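You operate a simulated robot arm through the tools that you are given. There is no shell and no other tool.

Carry out the task below with a simulated robot arm. There is one attempt and no reset: what you move stays moved.

## Task
Solder the clamped board's pad at the heat the feeder label asks.
Fine: set the dial, station and fan on, feed once, heat till the joint shines, stand the iron, both off.

Only the result counts: the job must be done as asked and must still hold three seconds after the hand-in. Knocking over, shifting, dropping, spilling or breaking anything else fails it.

## Robot
A 6-joint arm with a two-finger parallel gripper, fixed in place. Base frame: the origin is on the floor under the middle of its stand, x ahead of it, y to its left, z up; the work surface is at about z = 78. Units: cm, degrees, N and s.
With the tool pointing down near the work surface it reaches from about 20 to 66 cm from the base axis. Its first joint turns from -166.0 to 166.0 degrees. Payload 1.57 kg.
The tool frame sits at the grasp point between the pads (the TCP): z along the fingers, y along the line on which they close. The tips reach 3 cm beyond it. Largest opening 11 cm; finger width 2.4, thickness 1.2; the body of the gripper, 4.8 by 11.2 cm, starts 7.8 cm behind the TCP.
Orientation is that of the tool frame in the base frame, as [roll, pitch, yaw] about the fixed x, y, z axes, in that order (R = Rz(yaw) Ry(pitch) Rx(roll)). With the fingers straight down and closing along the base's y, the tool's x points along the base's -x, its y along +y and its z along -z.

## Interface
- The arm moves only by the tool step_arm. Its argument "steps" is a list of rows, each a list of 7 numbers: the shift along the base's x, y, z in cm, then the turn, a rotation vector about the base's x, y, z in degrees, then the closure in counts, from 0 (fully open) to 255 (shut). In form: [[tx, ty, tz, rx, ry, rz, gripper], ...]. A call has 1 to 20 rows; each row is the pose to reach, as a shift and turn from the pose commanded when the call began. Rows are played at 5 a second. More than 5 cm and 8.6 degrees between two rows, or a gripper value outside its range, and nothing of the call is played. Where a pose cannot be reached the arm comes as near as it can. A force on the tool above 90 N (or 10 N above the force at the start of the call, whichever is more), or a blocked arm, ends the call early, and 0.2 s more pass. The fingers move at their own pace (about 10.8 cm/s each) and stop on an object; they squeeze with about 21 N. The grip force told is the motor's: it shows also when the fingers shut on nothing. Time passes only in rows, and 0.2 s behind the last, so rows that repeat a pose let the fingers close. It gives the time, the measured TCP pose, the force on the tool (base axes), the opening and the grip force at its end, in the units of the frame above (readings bear some noise), with the torque about the TCP (base axes, N m) and any sound that the robot's microphone picked up, and new pictures: "show" is both (left out), scene, wrist or none.
- Cameras (640 x 400 px; columns grow to the right, rows downward): "scene" is fixed at [21.72, 51.65, 145.97]; the picture's right is [-0.99, 0.13, 0.00], its down [0.10, 0.78, -0.61] and it looks along [-0.08, -0.61, -0.79] (base axes); focal length 214 px, centre (320, 200). "wrist" rides on the gripper at [7, 1.6, -14.1] in the tool frame; the picture's right is [-0.23, 0.97, 0.00], its down [-0.86, -0.20, -0.48] and it looks along [-0.47, -0.11, 0.88] (tool axes); focal length 222 px, centre (320, 200). There is no depth. A picture from a camera that has moved, and an enlarged one, comes with that camera's place and axes in the base frame and with its lens. The place of the scene camera against the robot may be out by one fixed shift of up to 1.8 cm in any direction.
- slide_trunk(by): moves the trunk up (or, below 0, down) by that many cm; the arm rides with it, the base frame stays. It gives what a move gives, with no picture.
- zoom(camera, box): a new picture of the part [left, top, right, bottom] of that camera's present view, enlarged. It takes no simulated time.
- sign_off(): hands the job in; it is judged then, once.

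Places have to be worked out from the pictures, the camera data and where the tool is seen. Open the gripper and draw the arm clear of the work before you hand the job in, unless the task says otherwise.

The tools are called after "Request:" as name(argument=value, ...) on one line, values as JSON. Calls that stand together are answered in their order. step_arm: Moves the arm, as the interface text tells. Its arguments: {"type":"object","properties":{"steps":{"type":"array"},"show":{"type":"string","enum":["both","scene","wrist","none"]}},"required":["steps"]} The other tools are called the same way: slide_trunk (by) moves the trunk up or down; zoom (camera, box) takes an enlarged picture of a part of a camera's view; sign_off () hands the job in.

At the start:

```text
clock: 0.0
position: [18.68, 31.59, 128.67]
ee_rot: [180.0, 0.0, 180.0]
force: [-0.9, -0.1, 0.2]
ft_torque: [-0.01, -0.01, 0.01]
opening: 11.01
grasp_force: 0.0
trunk travel left (down, up): [-27.5, 31.5]
```

scene: 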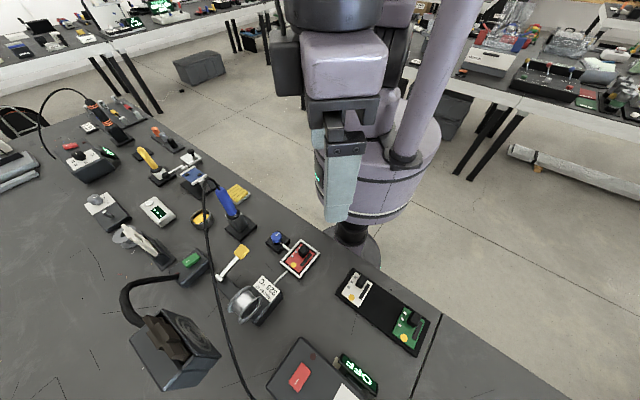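
wrist: 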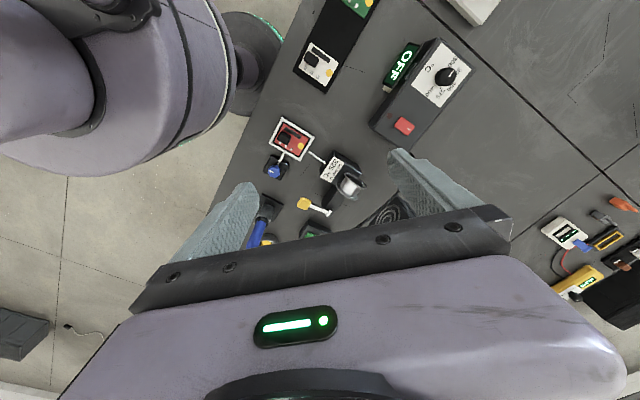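

I begin by looking closely at the bench: the feeder label, the station, the fan, the iron and the clamped board.

Request:
zoom(camera="scene", box=[200, 170, 360, 270])

Request:
zoom(camera="scene", box=[100, 220, 260, 400])

Request:
zoom(camera="scene", box=[240, 240, 440, 400])

Request:
zoom(camera="scene", box=[40, 80, 260, 240])

Request:
zoom(camera="wrist", box=[230, 0, 480, 250])

```text
4.00 times, centred on (280, 220) of scene
camera zoom: at [21.72, 51.65, 145.97], right [-0.99, 0.13, 0.0], down [0.1, 0.78, -0.61], along [-0.08, -0.61, -0.79], focal length 858 px, centre (480, 120)
```

zoom: 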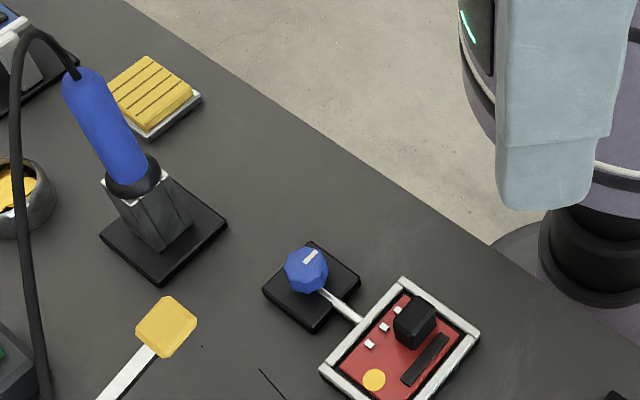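

```text
2.22 times, centred on (180, 310) of scene
camera zoom: at [21.72, 51.65, 145.97], right [-0.99, 0.13, 0.0], down [0.1, 0.78, -0.61], along [-0.08, -0.61, -0.79], focal length 477 px, centre (631, -44)
```

zoom: 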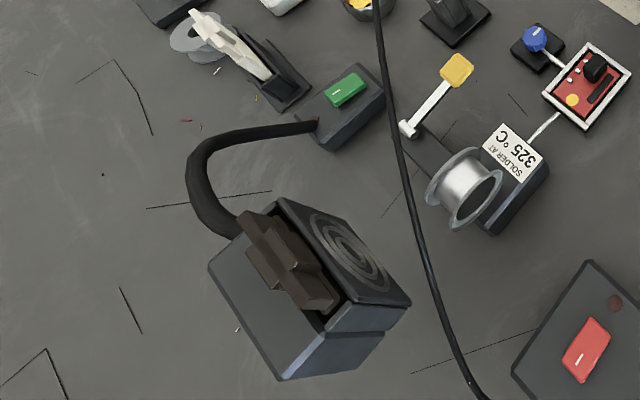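

```text
2.50 times, centred on (340, 320) of scene
camera zoom: at [21.72, 51.65, 145.97], right [-0.99, 0.13, 0.0], down [0.1, 0.78, -0.61], along [-0.08, -0.61, -0.79], focal length 536 px, centre (270, -100)
```

zoom: 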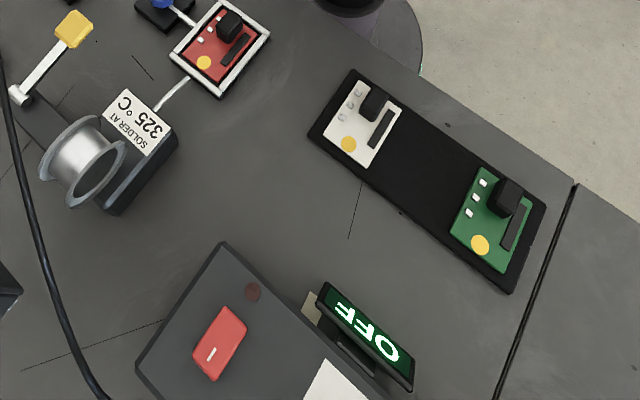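

```text
2.50 times, centred on (150, 160) of scene
camera zoom: at [21.72, 51.65, 145.97], right [-0.99, 0.13, 0.0], down [0.1, 0.78, -0.61], along [-0.08, -0.61, -0.79], focal length 536 px, centre (745, 300)
```

zoom: 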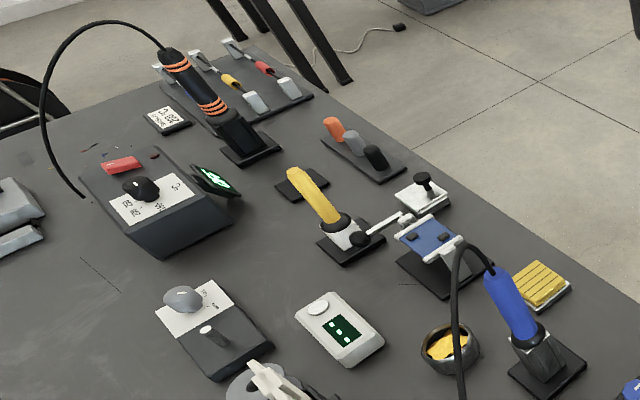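

```text
1.60 times, centred on (355, 125) of wrist
camera zoom: at [11.75, 33.28, 142.91], right [0.23, 0.97, 0.0], down [0.86, -0.2, 0.48], along [0.47, -0.11, -0.88], focal length 355 px, centre (264, 320)
```

zoom: 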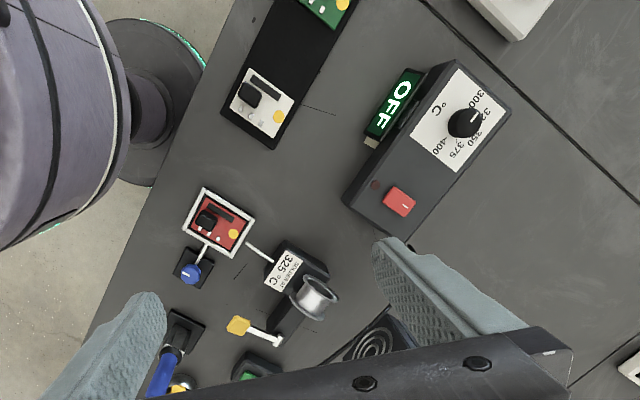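

The cluster in reach is the red board in the clamp frame, the feeder (325 °C), the blue iron, the fan and the near station. I zoom tighter on each piece to learn their shapes.

Request:
zoom(camera="scene", box=[260, 220, 330, 290])

Request:
zoom(camera="scene", box=[205, 235, 295, 335])

Request:
zoom(camera="wrist", box=[360, 30, 490, 160])

Request:
zoom(camera="wrist", box=[240, 100, 400, 240])

Request:
zoom(camera="scene", box=[200, 165, 270, 245])

Request:
zoom(camera="scene", box=[110, 240, 230, 390])

Request:
zoom(camera="scene", box=[130, 130, 240, 210])

```text
5.71 times, centred on (295, 255) of scene
camera zoom: at [21.72, 51.65, 145.97], right [-0.99, 0.13, 0.0], down [0.1, 0.78, -0.61], along [-0.08, -0.61, -0.79], focal length 1226 px, centre (463, -114)
```

zoom: 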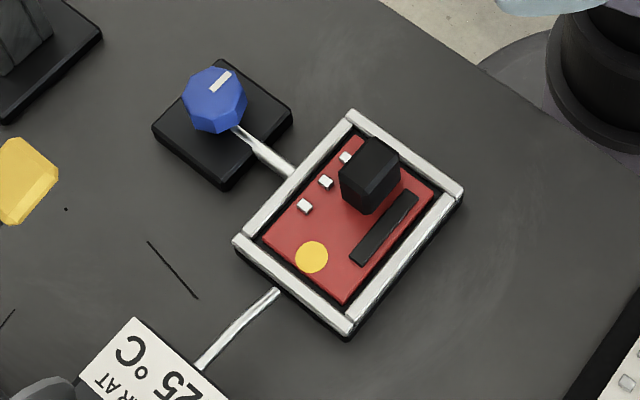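

```text
4.00 times, centred on (250, 285) of scene
camera zoom: at [21.72, 51.65, 145.97], right [-0.99, 0.13, 0.0], down [0.1, 0.78, -0.61], along [-0.08, -0.61, -0.79], focal length 858 px, centre (600, -140)
```

zoom: 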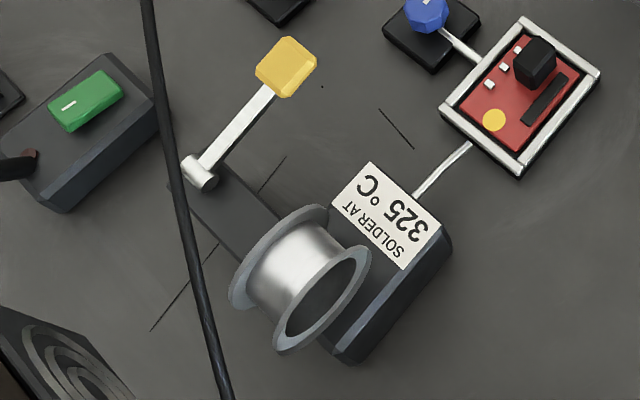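

```text
3.08 times, centred on (425, 95) of wrist
camera zoom: at [11.75, 33.28, 142.91], right [0.23, 0.97, 0.0], down [0.86, -0.2, 0.48], along [0.47, -0.11, -0.88], focal length 684 px, centre (-3, 523)
```

zoom: 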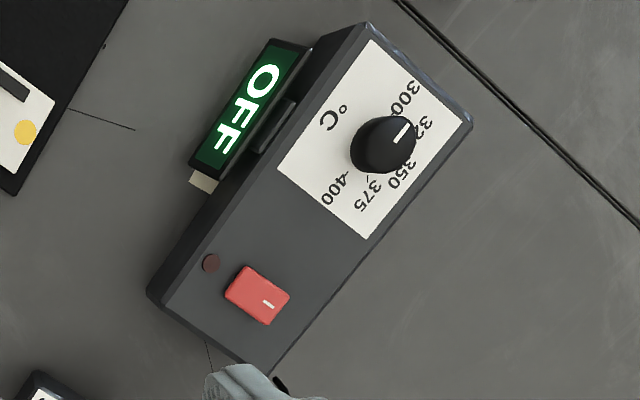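

```text
2.86 times, centred on (320, 170) of wrist
camera zoom: at [11.75, 33.28, 142.91], right [0.23, 0.97, 0.0], down [0.86, -0.2, 0.48], along [0.47, -0.11, -0.88], focal length 635 px, centre (320, 286)
```

zoom: 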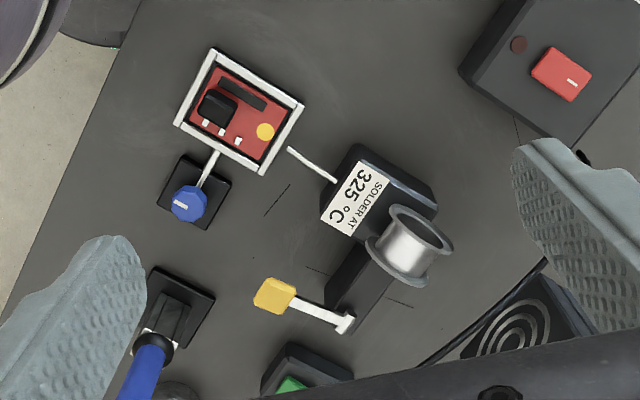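

```text
5.00 times, centred on (235, 205) of scene
camera zoom: at [21.72, 51.65, 145.97], right [-0.99, 0.13, 0.0], down [0.1, 0.78, -0.61], along [-0.08, -0.61, -0.79], focal length 1072 px, centre (745, 175)
```

zoom: 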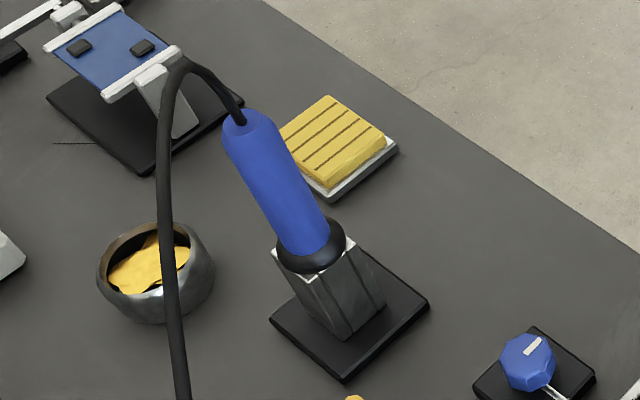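

```text
2.67 times, centred on (170, 315) of scene
camera zoom: at [21.72, 51.65, 145.97], right [-0.99, 0.13, 0.0], down [0.1, 0.78, -0.61], along [-0.08, -0.61, -0.79], focal length 572 px, centre (720, -107)
```

zoom: 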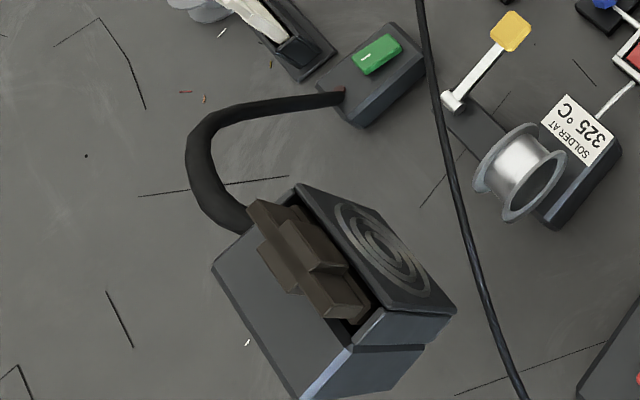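

```text
5.00 times, centred on (185, 170) of scene
camera zoom: at [21.72, 51.65, 145.97], right [-0.99, 0.13, 0.0], down [0.1, 0.78, -0.61], along [-0.08, -0.61, -0.79], focal length 1072 px, centre (995, 350)
```

zoom: 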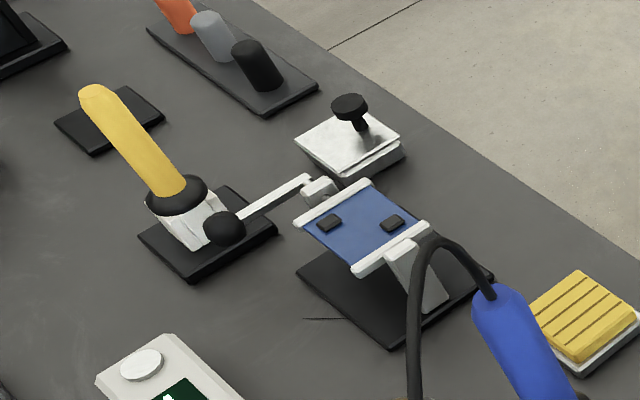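

The layout lines up with the table edge (about 45° to the base axes). I raise the camera over the station with the tool's x turned to the left along the table, to see dial, switch and display closely.

Request:
step_arm(steps=[[0.9, 3, -1.5, 0, 0, -6.5, 0], [1.8, 6, -3, 0, 0, -13, 0], [2.7, 9, -4.5, 0, 0, -19.5, 0], [3.6, 12, -6, 0, 0, -26, 0], [4.5, 15, -7.5, 0, 0, -32.5, 0], [5.4, 18, -9, 0, 0, -39, 0], [6, 21, -11, 0, 0, -45, 0]], show="both")

```text
clock: 1.6
position: [24.73, 52.45, 117.46]
ee_rot: [-180.0, -0.1, 134.9]
force: [0.0, 0.8, -0.4]
ft_torque: [-0.02, 0.03, 0.02]
opening: 11.03
grasp_force: 0.1
trunk travel left (down, up): [-27.5, 31.5]
camera wrist: at [20.94, 58.51, 131.59], right [0.85, 0.53, 0.0], down [0.46, -0.75, 0.48], along [0.25, -0.41, -0.88], focal length 222 px, centre (320, 200)
```

scene: 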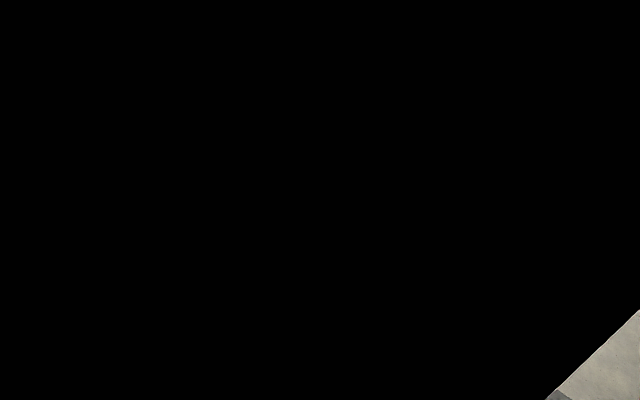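
wrist: 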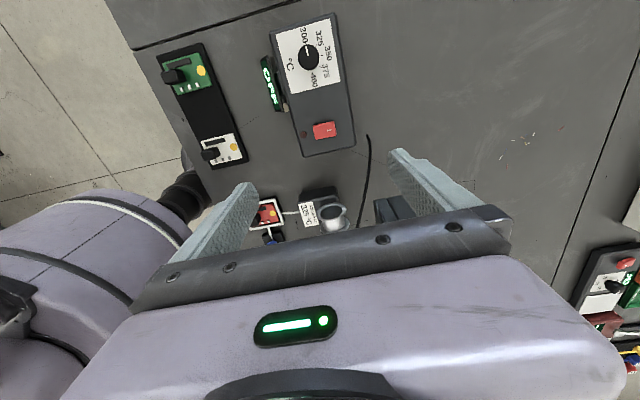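

The gripper now hides the scene camera, but the wrist sees the station from almost straight above. I zoom in on the station.

Request:
zoom(camera="wrist", box=[250, 5, 370, 165])

Request:
zoom(camera="wrist", box=[270, 10, 350, 100])

Request:
zoom(camera="wrist", box=[240, 170, 400, 250])

```text
2.50 times, centred on (310, 85) of wrist
camera zoom: at [20.94, 58.51, 131.59], right [0.85, 0.53, 0.0], down [0.46, -0.75, 0.48], along [0.25, -0.41, -0.88], focal length 555 px, centre (345, 488)
```

zoom: 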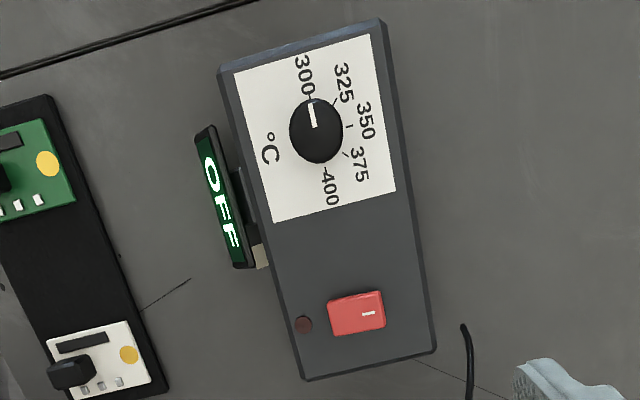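

```text
4.44 times, centred on (310, 55) of wrist
camera zoom: at [20.94, 58.51, 131.59], right [0.85, 0.53, 0.0], down [0.46, -0.75, 0.48], along [0.25, -0.41, -0.88], focal length 987 px, centre (364, 844)
```

zoom: 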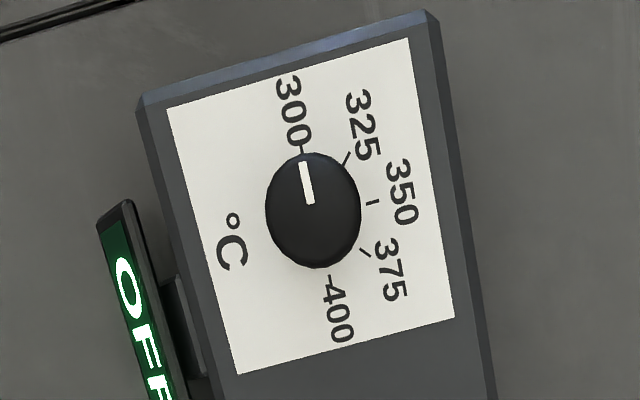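

```text
4.00 times, centred on (320, 210) of wrist
camera zoom: at [20.94, 58.51, 131.59], right [0.85, 0.53, 0.0], down [0.46, -0.75, 0.48], along [0.25, -0.41, -0.88], focal length 888 px, centre (320, 160)
```

zoom: 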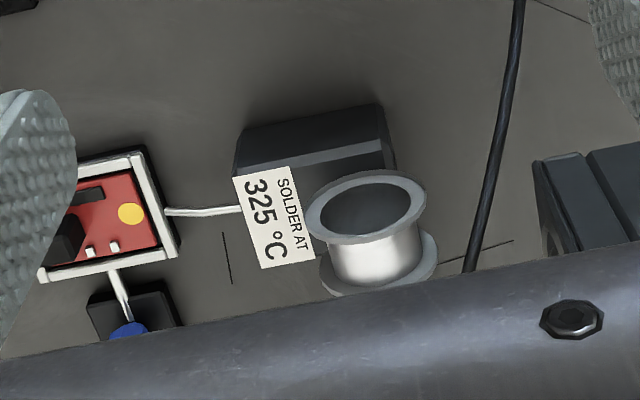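

The dial stands at 300 with 45° tick spacing, so 325 needs 45° clockwise. I place the knob at about (17.5, 60.4), its top at z≈86.9 and the station top at z≈84.7; I go above it with the fingers partly closed.

Request:
step_arm(steps=[[-1.2, 1.3, -3.8, 0, 0, 0, 110], [-2.4, 2.6, -7.6, 0, 0, 0, 110], [-3.6, 3.9, -11.4, 0, 0, 0, 110], [-4.8, 5.2, -15.2, 0, 0, 0, 110], [-6.0, 6.5, -19, 0, 0, 0, 110], [-7.1, 7.8, -22.5, 0, 0, 0, 110], [-7.1, 7.8, -22.5, 0, 0, 0, 110]], show="both")

```text
clock: 3.2
position: [18.08, 60.32, 95.1]
ee_rot: [-180.0, 0.0, 135.0]
force: [-0.7, -0.2, -0.3]
ft_torque: [0.0, 0.01, -0.01]
opening: 6.3
grasp_force: 0.1
trunk travel left (down, up): [-27.5, 31.5]
camera wrist: at [14.29, 66.4, 109.31], right [0.85, 0.53, 0.0], down [0.46, -0.75, 0.48], along [0.25, -0.41, -0.88], focal length 222 px, centre (320, 200)
```

scene: 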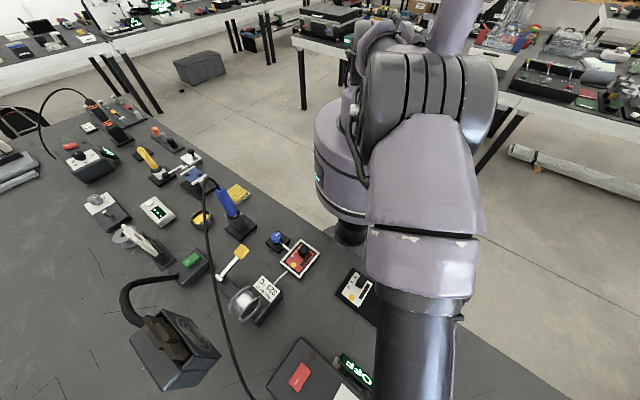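
wrist: 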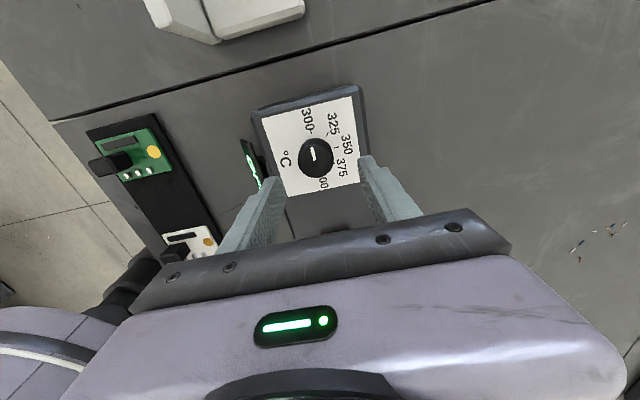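

The gripper is above the knob at about 6.3 cm opening. I zoom in on the wrist view to refine the knob centre before lowering.

Request:
zoom(camera="wrist", box=[240, 80, 400, 240])

```text
2.50 times, centred on (320, 160) of wrist
camera zoom: at [14.29, 66.4, 109.31], right [0.85, 0.53, 0.0], down [0.46, -0.75, 0.48], along [0.25, -0.41, -0.88], focal length 555 px, centre (320, 300)
```

zoom: 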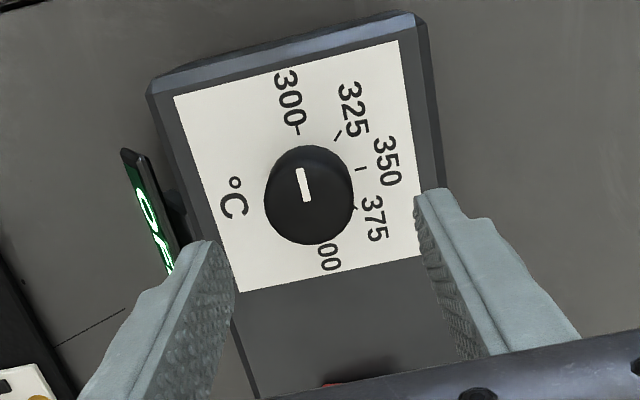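

Knob centre refines to about (17.4, 60.35). I go down part way, hold to let the reading settle, and correct in x.

Request:
step_arm(steps=[[-0.3, 0, -1.5, 0, 0, 0, 110], [-0.3, 0, -3.0, 0, 0, 0, 110], [-0.3, 0, -4.5, 0, 0, 0, 110], [-0.3, 0, -4.5, 0, 0, 0, 110], [-0.3, 0, -4.5, 0, 0, 0, 110]], show="wrist")

```text
clock: 4.4
position: [17.6, 60.46, 90.76]
ee_rot: [-180.0, 0.1, 134.9]
force: [0.6, 0.6, -0.5]
ft_torque: [0.0, 0.01, 0.0]
opening: 6.23
grasp_force: 0.0
trunk travel left (down, up): [-27.5, 31.5]
camera wrist: at [13.76, 66.6, 104.91], right [0.85, 0.53, 0.0], down [0.46, -0.75, 0.48], along [0.25, -0.41, -0.88], focal length 222 px, centre (320, 200)
```

wrist: 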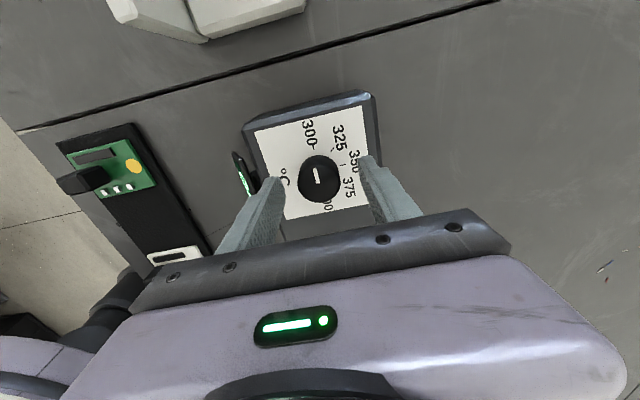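

The knob sits midway between the fingers. I lower so the tips come just above the station top (TCP z≈88.3) and then close on the knob.

Request:
step_arm(steps=[[-0.15, -0.1, -1.2, 0, 0, 0, 110], [-0.15, -0.1, -2.4, 0, 0, 0, 110], [-0.15, -0.1, -2.4, 0, 0, 0, 110], [-0.15, -0.1, -2.4, 0, 0, 0, 150], [-0.15, -0.1, -2.4, 0, 0, 0, 190], [-0.15, -0.1, -2.4, 0, 0, 0, 230], [-0.15, -0.1, -2.4, 0, 0, 0, 230]], show="wrist")

Request:
zoom(camera="wrist", box=[240, 100, 400, 240])

```text
clock: 6.0
position: [17.36, 60.48, 88.41]
ee_rot: [-180.0, 0.0, 135.0]
force: [5.2, 4.8, -1.4]
ft_torque: [0.21, -0.31, 0.03]
opening: 3.52
grasp_force: 42.1
trunk travel left (down, up): [-27.5, 31.5]
camera wrist: at [13.56, 66.53, 102.63], right [0.85, 0.53, 0.0], down [0.46, -0.75, 0.48], along [0.25, -0.41, -0.88], focal length 222 px, centre (320, 200)
```

wrist: 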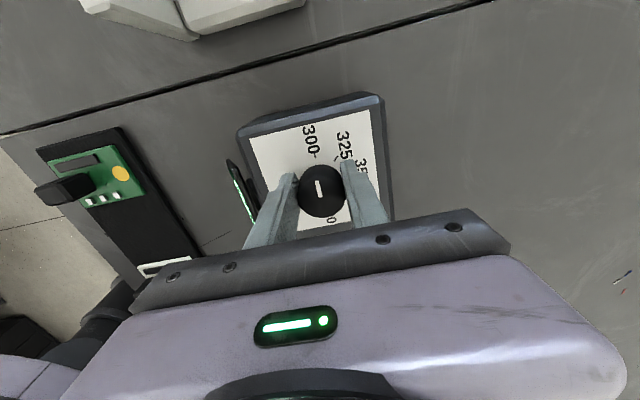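

```text
2.86 times, centred on (320, 170) of wrist
camera zoom: at [13.56, 66.53, 102.63], right [0.85, 0.53, 0.0], down [0.46, -0.75, 0.48], along [0.25, -0.41, -0.88], focal length 635 px, centre (320, 286)
```

zoom: 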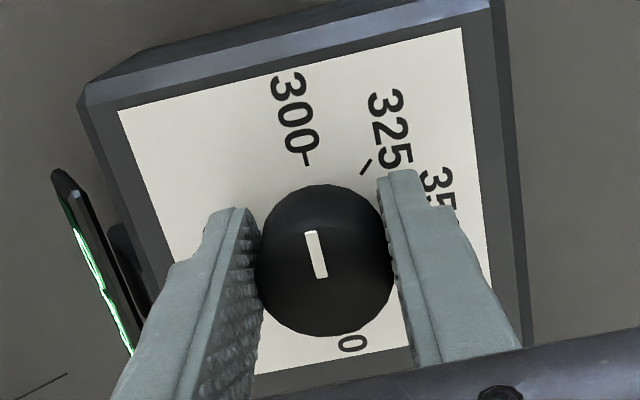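

The knob is held (3.52 cm, 42 N); a small +u force shows I am off by a hair. I turn 45° clockwise about the vertical in small steps.

Request:
step_arm(steps=[[0.1, 0.1, 0, 0, 0, 0, 230], [0.1, 0.1, 0, 0, 0, -7.5, 230], [0.1, 0.1, 0, 0, 0, -15, 230], [0.1, 0.1, 0, 0, 0, -22.5, 230], [0.1, 0.1, 0, 0, 0, -30, 230], [0.1, 0.1, 0, 0, 0, -37.5, 230], [0.1, 0.1, 0, 0, 0, -45, 230], [0.1, 0.1, 0, 0, 0, -45, 230]], show="wrist")

Request:
zoom(camera="wrist", box=[240, 100, 400, 240])

```text
clock: 7.8
position: [17.69, 60.44, 88.42]
ee_rot: [180.0, -0.4, 89.9]
force: [40.8, 18.0, 26.2]
ft_torque: [-0.14, -1.41, 0.18]
opening: 3.49
grasp_force: 42.3
trunk travel left (down, up): [-27.5, 31.5]
camera wrist: at [19.31, 67.49, 102.66], right [0.97, -0.23, 0.0], down [-0.2, -0.86, 0.47], along [-0.11, -0.46, -0.88], focal length 222 px, centre (320, 200)
```

wrist: 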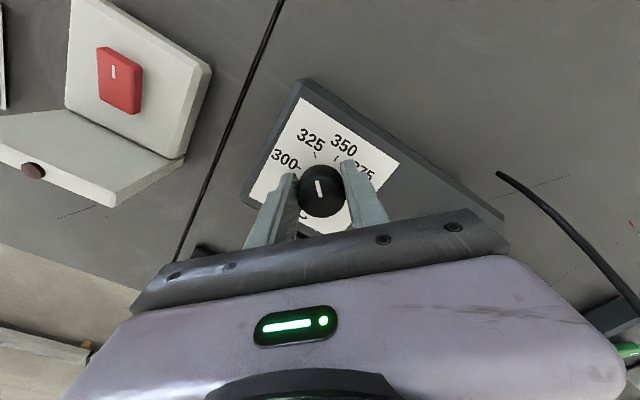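

```text
2.86 times, centred on (320, 170) of wrist
camera zoom: at [19.31, 67.49, 102.66], right [0.97, -0.23, 0.0], down [-0.2, -0.86, 0.47], along [-0.11, -0.46, -0.88], focal length 635 px, centre (320, 286)
```

zoom: 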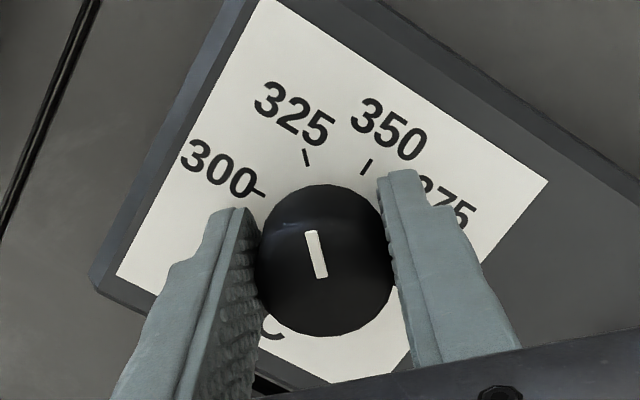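

The pointer now lies on the 325 tick; a side force of about 40 N says my grip is off the knob's axis a bit, so I ease +x while opening, then rise and check.

Request:
step_arm(steps=[[0.25, 0.05, 0, 0, 0, 0, 230], [0.25, 0.05, 0, 0, 0, 0, 200], [0.25, 0.05, 0, 0, 0, 0, 110], [0.25, 0.05, 0, 0, 0, 0, 110], [0.25, 0.05, 4, 0, 0, 0, 110], [0.25, 0.05, 8, 0, 0, 0, 110], [0.25, 0.05, 8, 0, 0, 0, 110]], show="wrist")

Request:
zoom(camera="wrist", box=[240, 80, 400, 240])

```text
clock: 9.4
position: [17.66, 60.3, 96.27]
ee_rot: [180.0, 0.0, 89.9]
force: [0.5, 0.9, 0.1]
ft_torque: [0.03, 0.01, 0.0]
opening: 6.27
grasp_force: 0.0
trunk travel left (down, up): [-27.5, 31.5]
camera wrist: at [19.21, 67.37, 110.47], right [0.97, -0.23, 0.0], down [-0.2, -0.85, 0.48], along [-0.11, -0.47, -0.88], focal length 222 px, centre (320, 200)
```

wrist: 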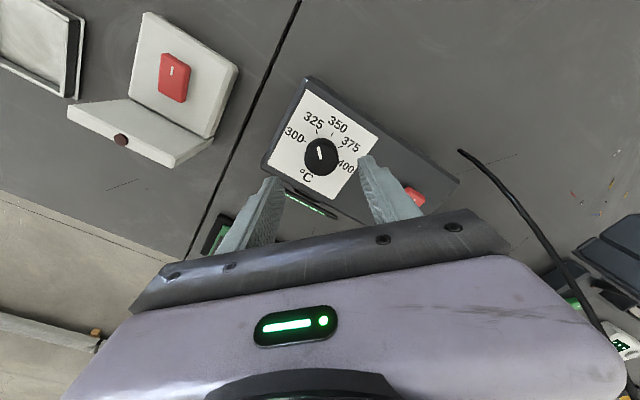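

```text
2.50 times, centred on (320, 160) of wrist
camera zoom: at [19.21, 67.37, 110.47], right [0.97, -0.23, 0.0], down [-0.2, -0.85, 0.48], along [-0.11, -0.47, -0.88], focal length 555 px, centre (320, 300)
```

zoom: 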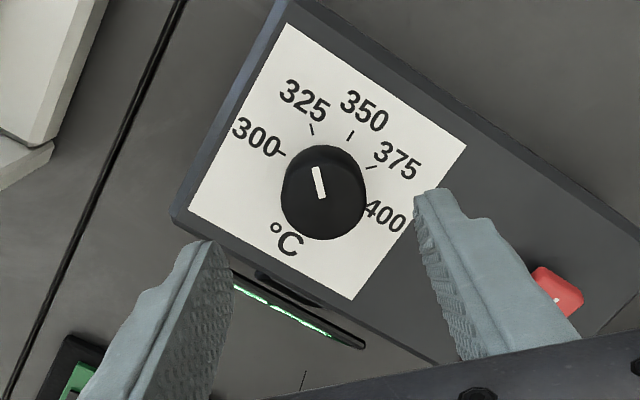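

The dial reads 325 by the pointer. Next the station's rocker: I move so the wrist camera looks at it closely before pressing.

Request:
step_arm(steps=[[1.5, -2.5, 0.5, 0, 0, 0, 110], [3, -5, 1, 0, 0, 0, 180], [4.5, -7.5, 1.5, 0, 0, 0, 255], [6, -10, 2, 0, 0, 0, 255], [7.5, -12.5, 2, 0, 0, 0, 255], [8.5, -14.5, 2, 0, 0, 0, 255], [8.5, -14.5, 2, 0, 0, 0, 255]], show="wrist")

Request:
zoom(camera="wrist", box=[260, 50, 400, 180])

```text
clock: 11.0
position: [26.25, 45.86, 98.47]
ee_rot: [180.0, -0.1, 90.0]
force: [-0.2, -0.7, -0.9]
ft_torque: [-0.01, 0.0, -0.02]
opening: 0.02
grasp_force: 21.5
trunk travel left (down, up): [-27.5, 31.5]
camera wrist: at [27.8, 52.92, 112.72], right [0.97, -0.23, 0.0], down [-0.2, -0.86, 0.48], along [-0.11, -0.47, -0.88], focal length 222 px, centre (320, 200)
```

wrist: 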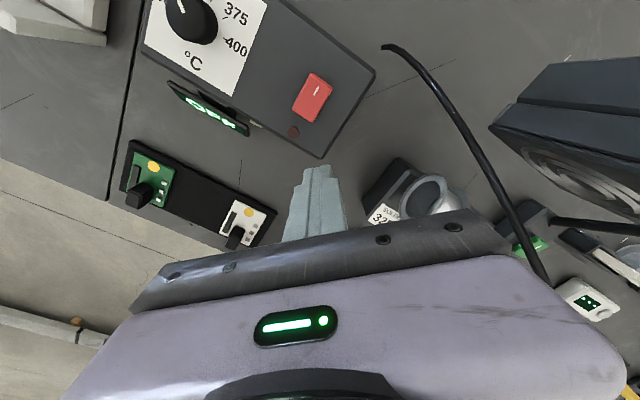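

```text
3.08 times, centred on (330, 115) of wrist
camera zoom: at [27.8, 52.92, 112.72], right [0.97, -0.23, 0.0], down [-0.2, -0.86, 0.48], along [-0.11, -0.47, -0.88], focal length 684 px, centre (289, 462)
```

zoom: 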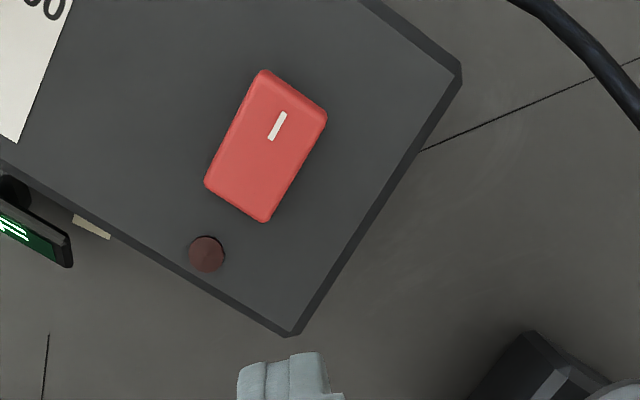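

The rocker spans about 4.2 cm along u, centred near (26.6, 51.4), with its "I" mark on the outward half. I align the closed tips with it and hover above the "I" half at about (27.5, 52.2).

Request:
step_arm(steps=[[0.2, 1.1, 0, 0, 0, 7.5, 255], [0.4, 2.2, 0, 0, 0, 15, 255], [0.6, 3.3, -1, 0, 0, 22.5, 255], [0.8, 4.4, -3, 0, 0, 30, 255], [1.0, 5.5, -5, 0, 0, 37.5, 255], [1.2, 6.35, -7, 0, 0, 45, 255], [1.2, 6.35, -7, 0, 0, 45, 255]], show="both")

Request:
zoom(camera="scene", box=[250, 320, 390, 400])

Request:
zoom(camera="wrist", box=[260, 130, 400, 250])

```text
clock: 12.6
position: [27.17, 52.4, 91.51]
ee_rot: [-179.9, 0.1, 135.1]
force: [-0.6, 0.6, -0.6]
ft_torque: [-0.01, -0.02, 0.0]
opening: 0.03
grasp_force: 21.0
trunk travel left (down, up): [-27.5, 31.5]
camera wrist: at [23.42, 58.42, 105.66], right [0.85, 0.53, 0.0], down [0.46, -0.74, 0.48], along [0.25, -0.41, -0.88], focal length 222 px, centre (320, 200)
```

scene: 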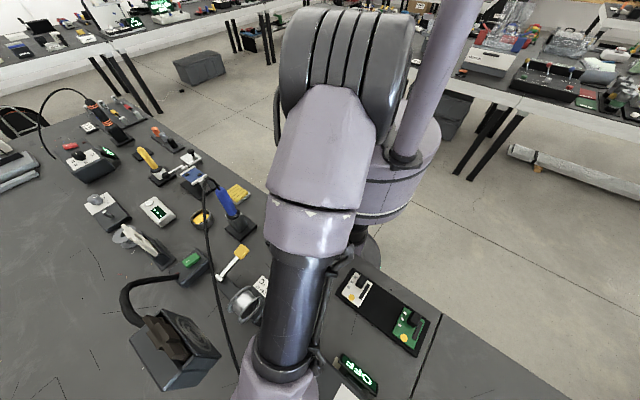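
wrist: 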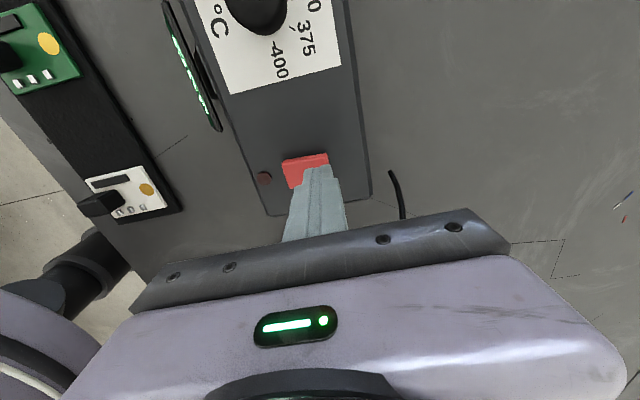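

```text
4.57 times, centred on (320, 360) of scene
camera zoom: at [21.72, 51.65, 145.97], right [-0.99, 0.13, 0.0], down [0.1, 0.78, -0.61], along [-0.08, -0.61, -0.79], focal length 980 px, centre (320, -531)
```

zoom: 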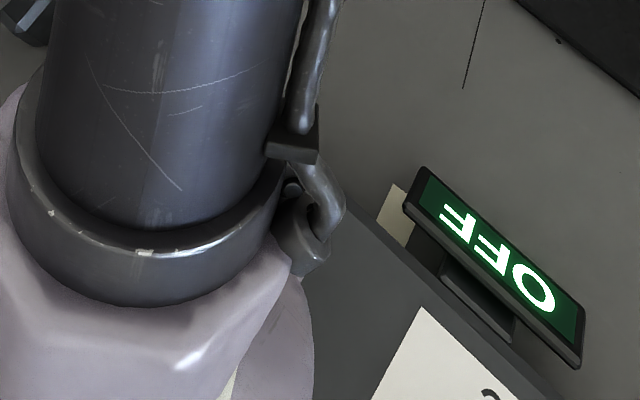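

```text
3.33 times, centred on (330, 190) of wrist
camera zoom: at [23.42, 58.42, 105.66], right [0.85, 0.53, 0.0], down [0.46, -0.74, 0.48], along [0.25, -0.41, -0.88], focal length 740 px, centre (287, 233)
```

zoom: 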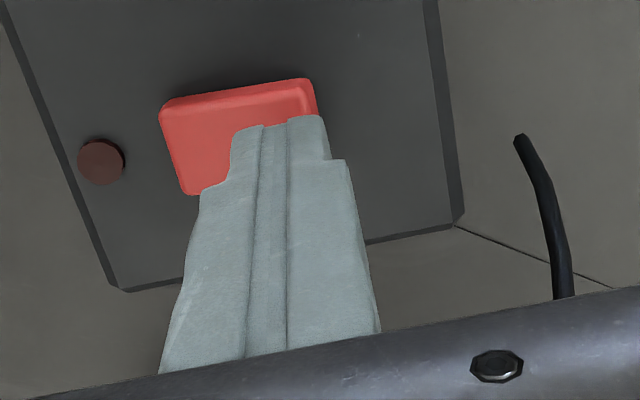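

The tips sit above the rocker's "I" half and the display still says OFF. I press down gently in small steps.

Request:
step_arm(steps=[[0, 0, -1.0, 0, 0, 0, 255], [0, 0, -1.8, 0, 0, 0, 255], [0, 0, -2.2, 0, 0, 0, 255], [0, 0, -2.5, 0, 0, 0, 255], [0, 0, -2.8, 0, 0, 0, 255]], show="wrist")

Request:
zoom(camera="scene", box=[250, 320, 390, 400])

```text
clock: 13.8
position: [27.28, 52.34, 89.36]
ee_rot: [179.1, -0.4, 135.1]
force: [15.5, 12.2, 80.0]
ft_torque: [-0.32, 0.0, 0.06]
opening: 0.0
grasp_force: 20.9
trunk travel left (down, up): [-27.5, 31.5]
camera wrist: at [23.47, 58.3, 103.62], right [0.85, 0.53, 0.01], down [0.46, -0.75, 0.47], along [0.26, -0.39, -0.88], focal length 222 px, centre (320, 200)
```

wrist: 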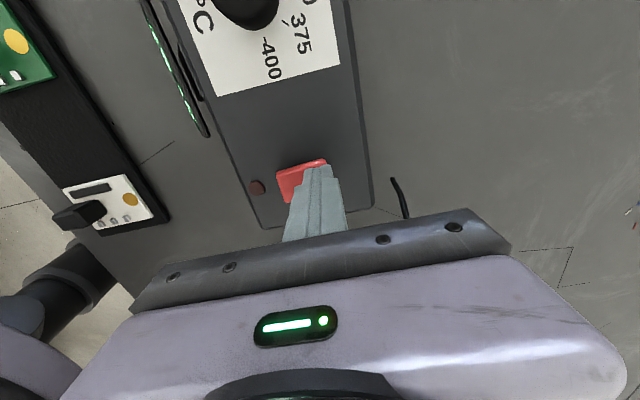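

```text
4.57 times, centred on (320, 360) of scene
camera zoom: at [21.72, 51.65, 145.97], right [-0.99, 0.13, 0.0], down [0.1, 0.78, -0.61], along [-0.08, -0.61, -0.79], focal length 980 px, centre (320, -531)
```

zoom: 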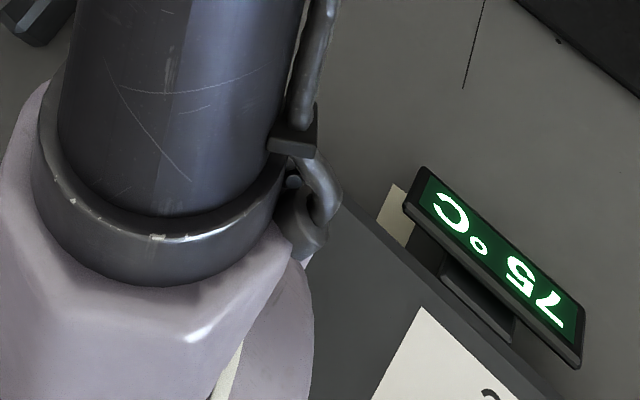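

The station is on: the display shows 75 °C and rising. I lift off straight up and look at the rocker and display.

Request:
step_arm(steps=[[0, 0, 0.5, 0, 0, 0, 255], [0, 0, 3, 0, 0, 0, 255], [0, 0, 7, 0, 0, 0, 255], [-1, 1, 11, 0, 0, 0, 255], [-1, 1, 14, 0, 0, 0, 255], [-1, 1, 14, 0, 0, 0, 255]], show="wrist")

Request:
zoom(camera="scene", box=[250, 320, 390, 400])

Request:
zoom(camera="wrist", box=[240, 0, 400, 200])

```text
clock: 15.2
position: [26.21, 53.21, 102.27]
ee_rot: [-180.0, 0.0, 135.0]
force: [0.0, 0.8, 0.2]
ft_torque: [-0.02, -0.02, 0.0]
opening: 0.01
grasp_force: 20.7
trunk travel left (down, up): [-27.5, 31.5]
camera wrist: at [22.46, 59.45, 116.54], right [0.85, 0.53, 0.0], down [0.46, -0.75, 0.48], along [0.25, -0.41, -0.88], focal length 222 px, centre (320, 200)
```

wrist: 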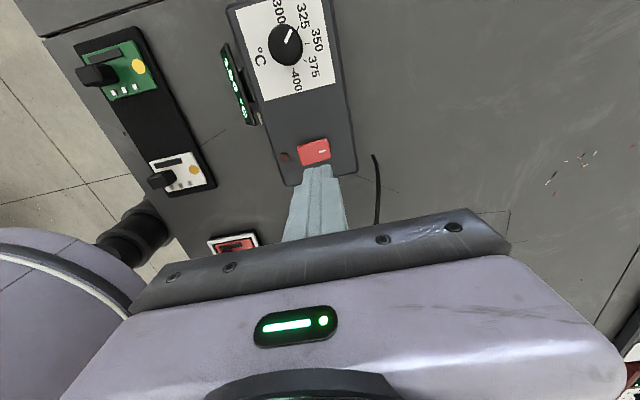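

```text
4.57 times, centred on (320, 360) of scene
camera zoom: at [21.72, 51.65, 145.97], right [-0.99, 0.13, 0.0], down [0.1, 0.78, -0.61], along [-0.08, -0.61, -0.79], focal length 980 px, centre (320, -531)
```

zoom: 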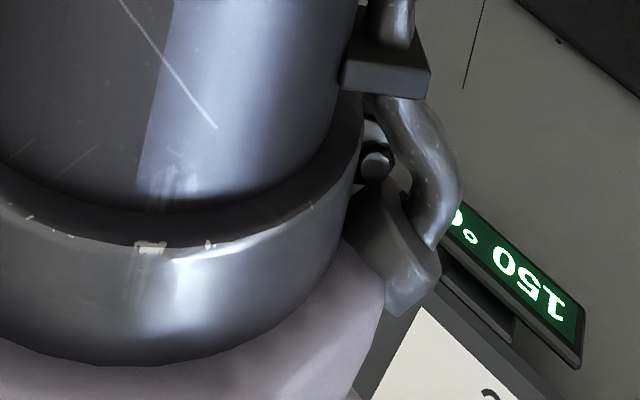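

```text
2.00 times, centred on (320, 100) of wrist
camera zoom: at [22.46, 59.45, 116.54], right [0.85, 0.53, 0.0], down [0.46, -0.75, 0.48], along [0.25, -0.41, -0.88], focal length 444 px, centre (320, 400)
```

zoom: 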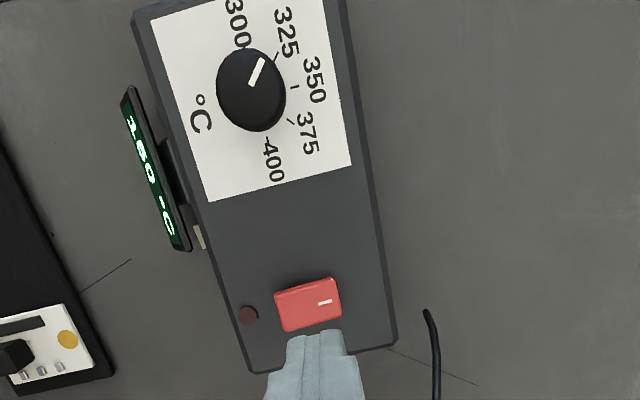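

The temperature is climbing (150 °C) and the rocker is tipped to "I". I now go high over the bench towards the fan's switch to inspect it, letting the station heat.

Request:
step_arm(steps=[[0, 0, 4.8, 0, 0, 0, 255], [0, 0, 9.6, 0, 0, 0, 255], [0, 0, 14.4, 0, 0, 0, 255], [0.5, -1, 19, 0, 0, 0, 255], [3, -4, 22, 0, 0, 0, 255], [6, -8, 22, 0, 0, 0, 255], [9, -12, 22, 0, 0, 0, 255], [12, -16, 22, 0, 0, 0, 255], [15, -20, 22, 0, 0, 0, 255], [18, -24, 22, 0, 0, 0, 255], [21, -28, 22, 0, 0, 0, 255], [24, -32, 22, 0, 0, 0, 255], [26, -35, 20, 0, 0, 0, 255], [26, -35, 20, 0, 0, 0, 255]], show="both")

Request:
zoom(camera="scene", box=[250, 320, 390, 400])

Request:
zoom(camera="wrist", box=[200, 0, 440, 200])

```text
clock: 18.2
position: [52.27, 17.93, 122.51]
ee_rot: [-180.0, -0.1, 135.1]
force: [-0.1, -0.7, 0.0]
ft_torque: [0.02, 0.01, 0.0]
opening: 0.01
grasp_force: 21.1
trunk travel left (down, up): [-27.5, 31.5]
camera wrist: at [48.49, 24.07, 136.76], right [0.85, 0.53, 0.0], down [0.46, -0.75, 0.48], along [0.25, -0.41, -0.88], focal length 222 px, centre (320, 200)
```

scene: 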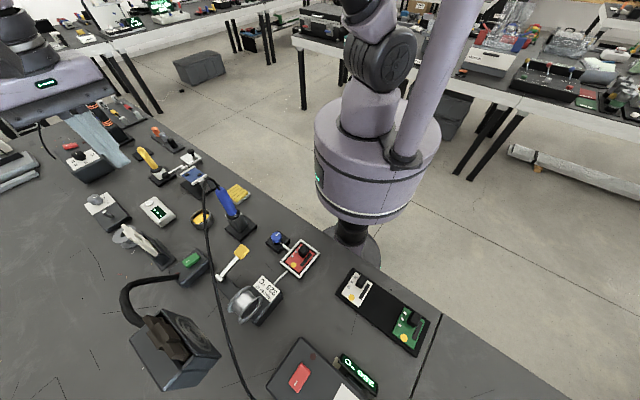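
wrist: 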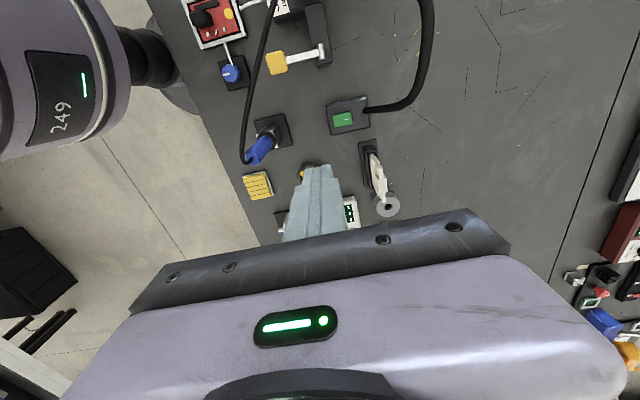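

```text
4.57 times, centred on (320, 360) of scene
camera zoom: at [21.72, 51.65, 145.97], right [-0.99, 0.13, 0.0], down [0.1, 0.78, -0.61], along [-0.08, -0.61, -0.79], focal length 980 px, centre (320, -531)
```

zoom: 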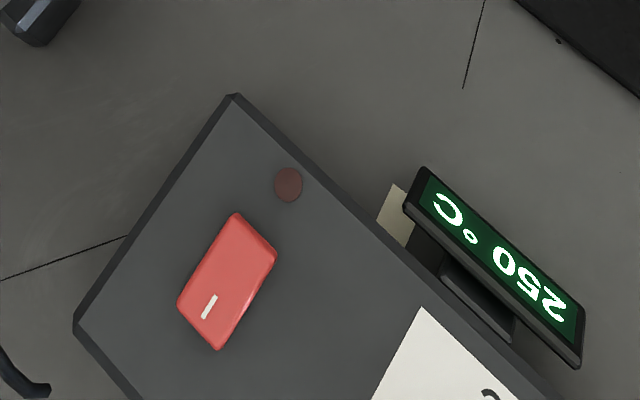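

```text
2.00 times, centred on (320, 100) of wrist
camera zoom: at [48.49, 24.07, 136.76], right [0.85, 0.53, 0.0], down [0.46, -0.75, 0.48], along [0.25, -0.41, -0.88], focal length 444 px, centre (320, 400)
```

zoom: 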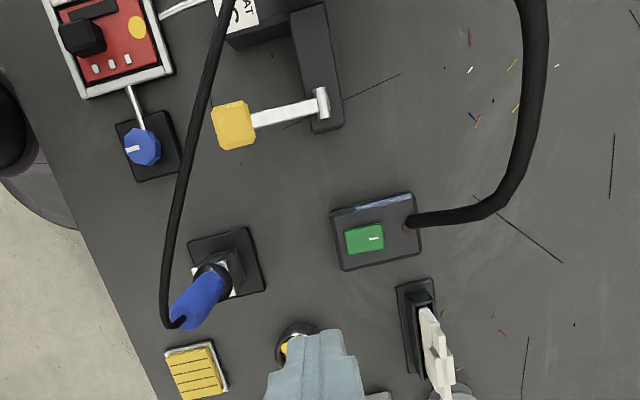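

The station heats (250 °C) and this view shows the fan box with the green rocker, its "I" mark on the outward half; I judge the rocker centre at (57.1, 19.9, ~83.5). I descend to hover above its "I" half with the closed tips.

Request:
step_arm(steps=[[0.9, 0.5, -4.2, 0, 0, 0, 255], [1.8, 1, -8.4, 0, 0, 0, 255], [2.7, 1.5, -12.6, 0, 0, 0, 255], [3.6, 2, -16.8, 0, 0, 0, 255], [4.5, 2.5, -21, 0, 0, 0, 255], [5.6, 2.9, -25, 0, 0, 0, 255], [5.6, 2.9, -28, 0, 0, 0, 255], [5.6, 2.9, -28, 0, 0, 0, 255]], show="both")

Request:
zoom(camera="scene", box=[130, 200, 250, 320])

Request:
zoom(camera="wrist", box=[240, 100, 400, 240])

Request:
zoom(camera="scene", box=[250, 320, 390, 400])

```text
clock: 20.0
position: [57.81, 20.91, 94.28]
ee_rot: [-180.0, 0.0, 135.0]
force: [-0.6, 0.8, -0.1]
ft_torque: [-0.01, 0.01, 0.01]
opening: 0.0
grasp_force: 20.5
trunk travel left (down, up): [-27.5, 31.5]
camera wrist: at [53.91, 27.12, 108.62], right [0.85, 0.53, 0.0], down [0.46, -0.75, 0.48], along [0.25, -0.41, -0.88], focal length 222 px, centre (320, 200)
```

scene: 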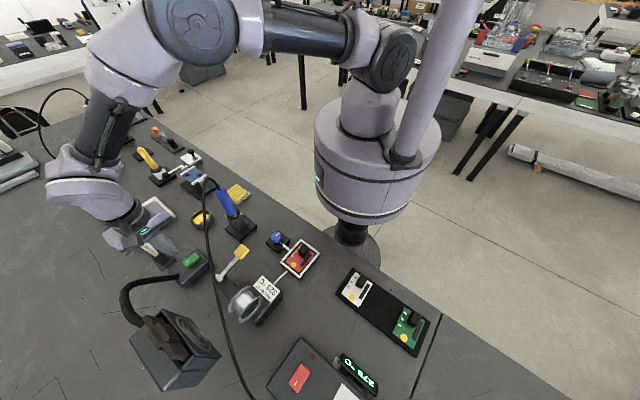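
wrist: 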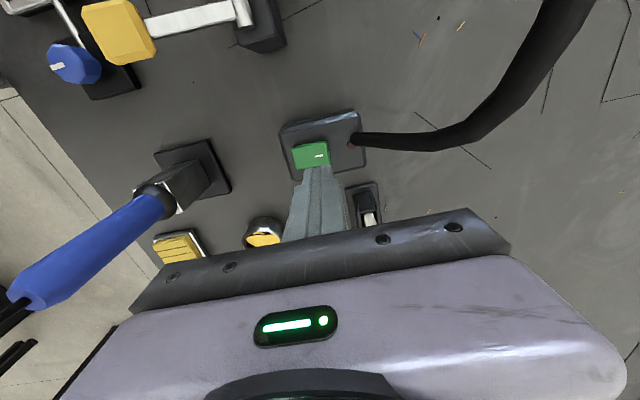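

```text
3.33 times, centred on (190, 260) of scene
camera zoom: at [21.72, 51.65, 145.97], right [-0.99, 0.13, 0.0], down [0.1, 0.78, -0.61], along [-0.08, -0.61, -0.79], focal length 715 px, centre (753, 0)
```

zoom: 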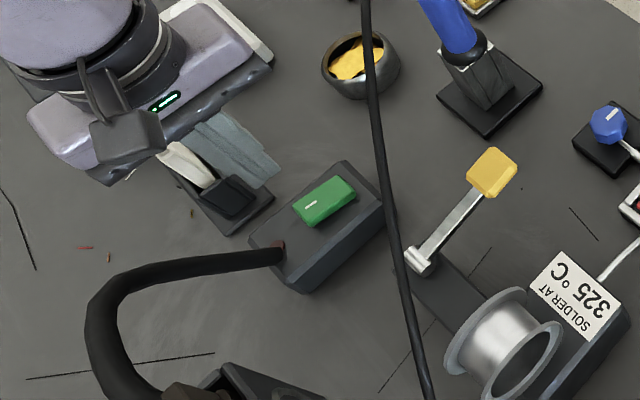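

```text
2.86 times, centred on (320, 170) of wrist
camera zoom: at [53.91, 27.12, 108.62], right [0.85, 0.53, 0.0], down [0.46, -0.75, 0.48], along [0.25, -0.41, -0.88], focal length 635 px, centre (320, 286)
```

zoom: 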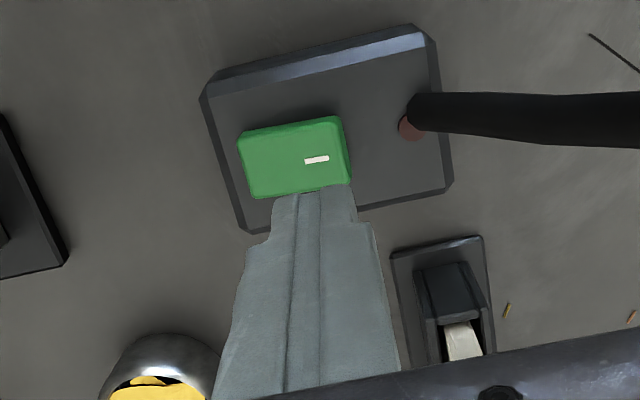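

```text
4.57 times, centred on (320, 360) of scene
camera zoom: at [21.72, 51.65, 145.97], right [-0.99, 0.13, 0.0], down [0.1, 0.78, -0.61], along [-0.08, -0.61, -0.79], focal length 980 px, centre (320, -531)
```

zoom: 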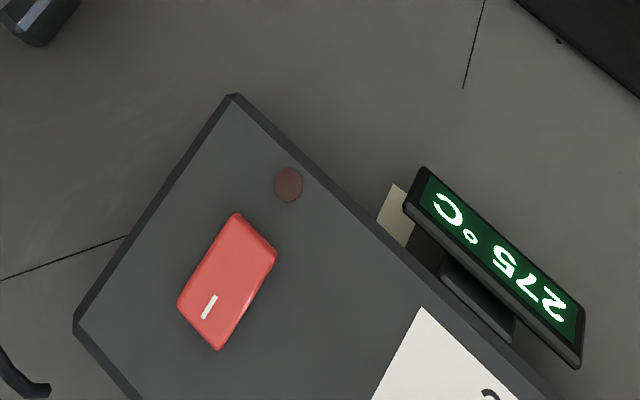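

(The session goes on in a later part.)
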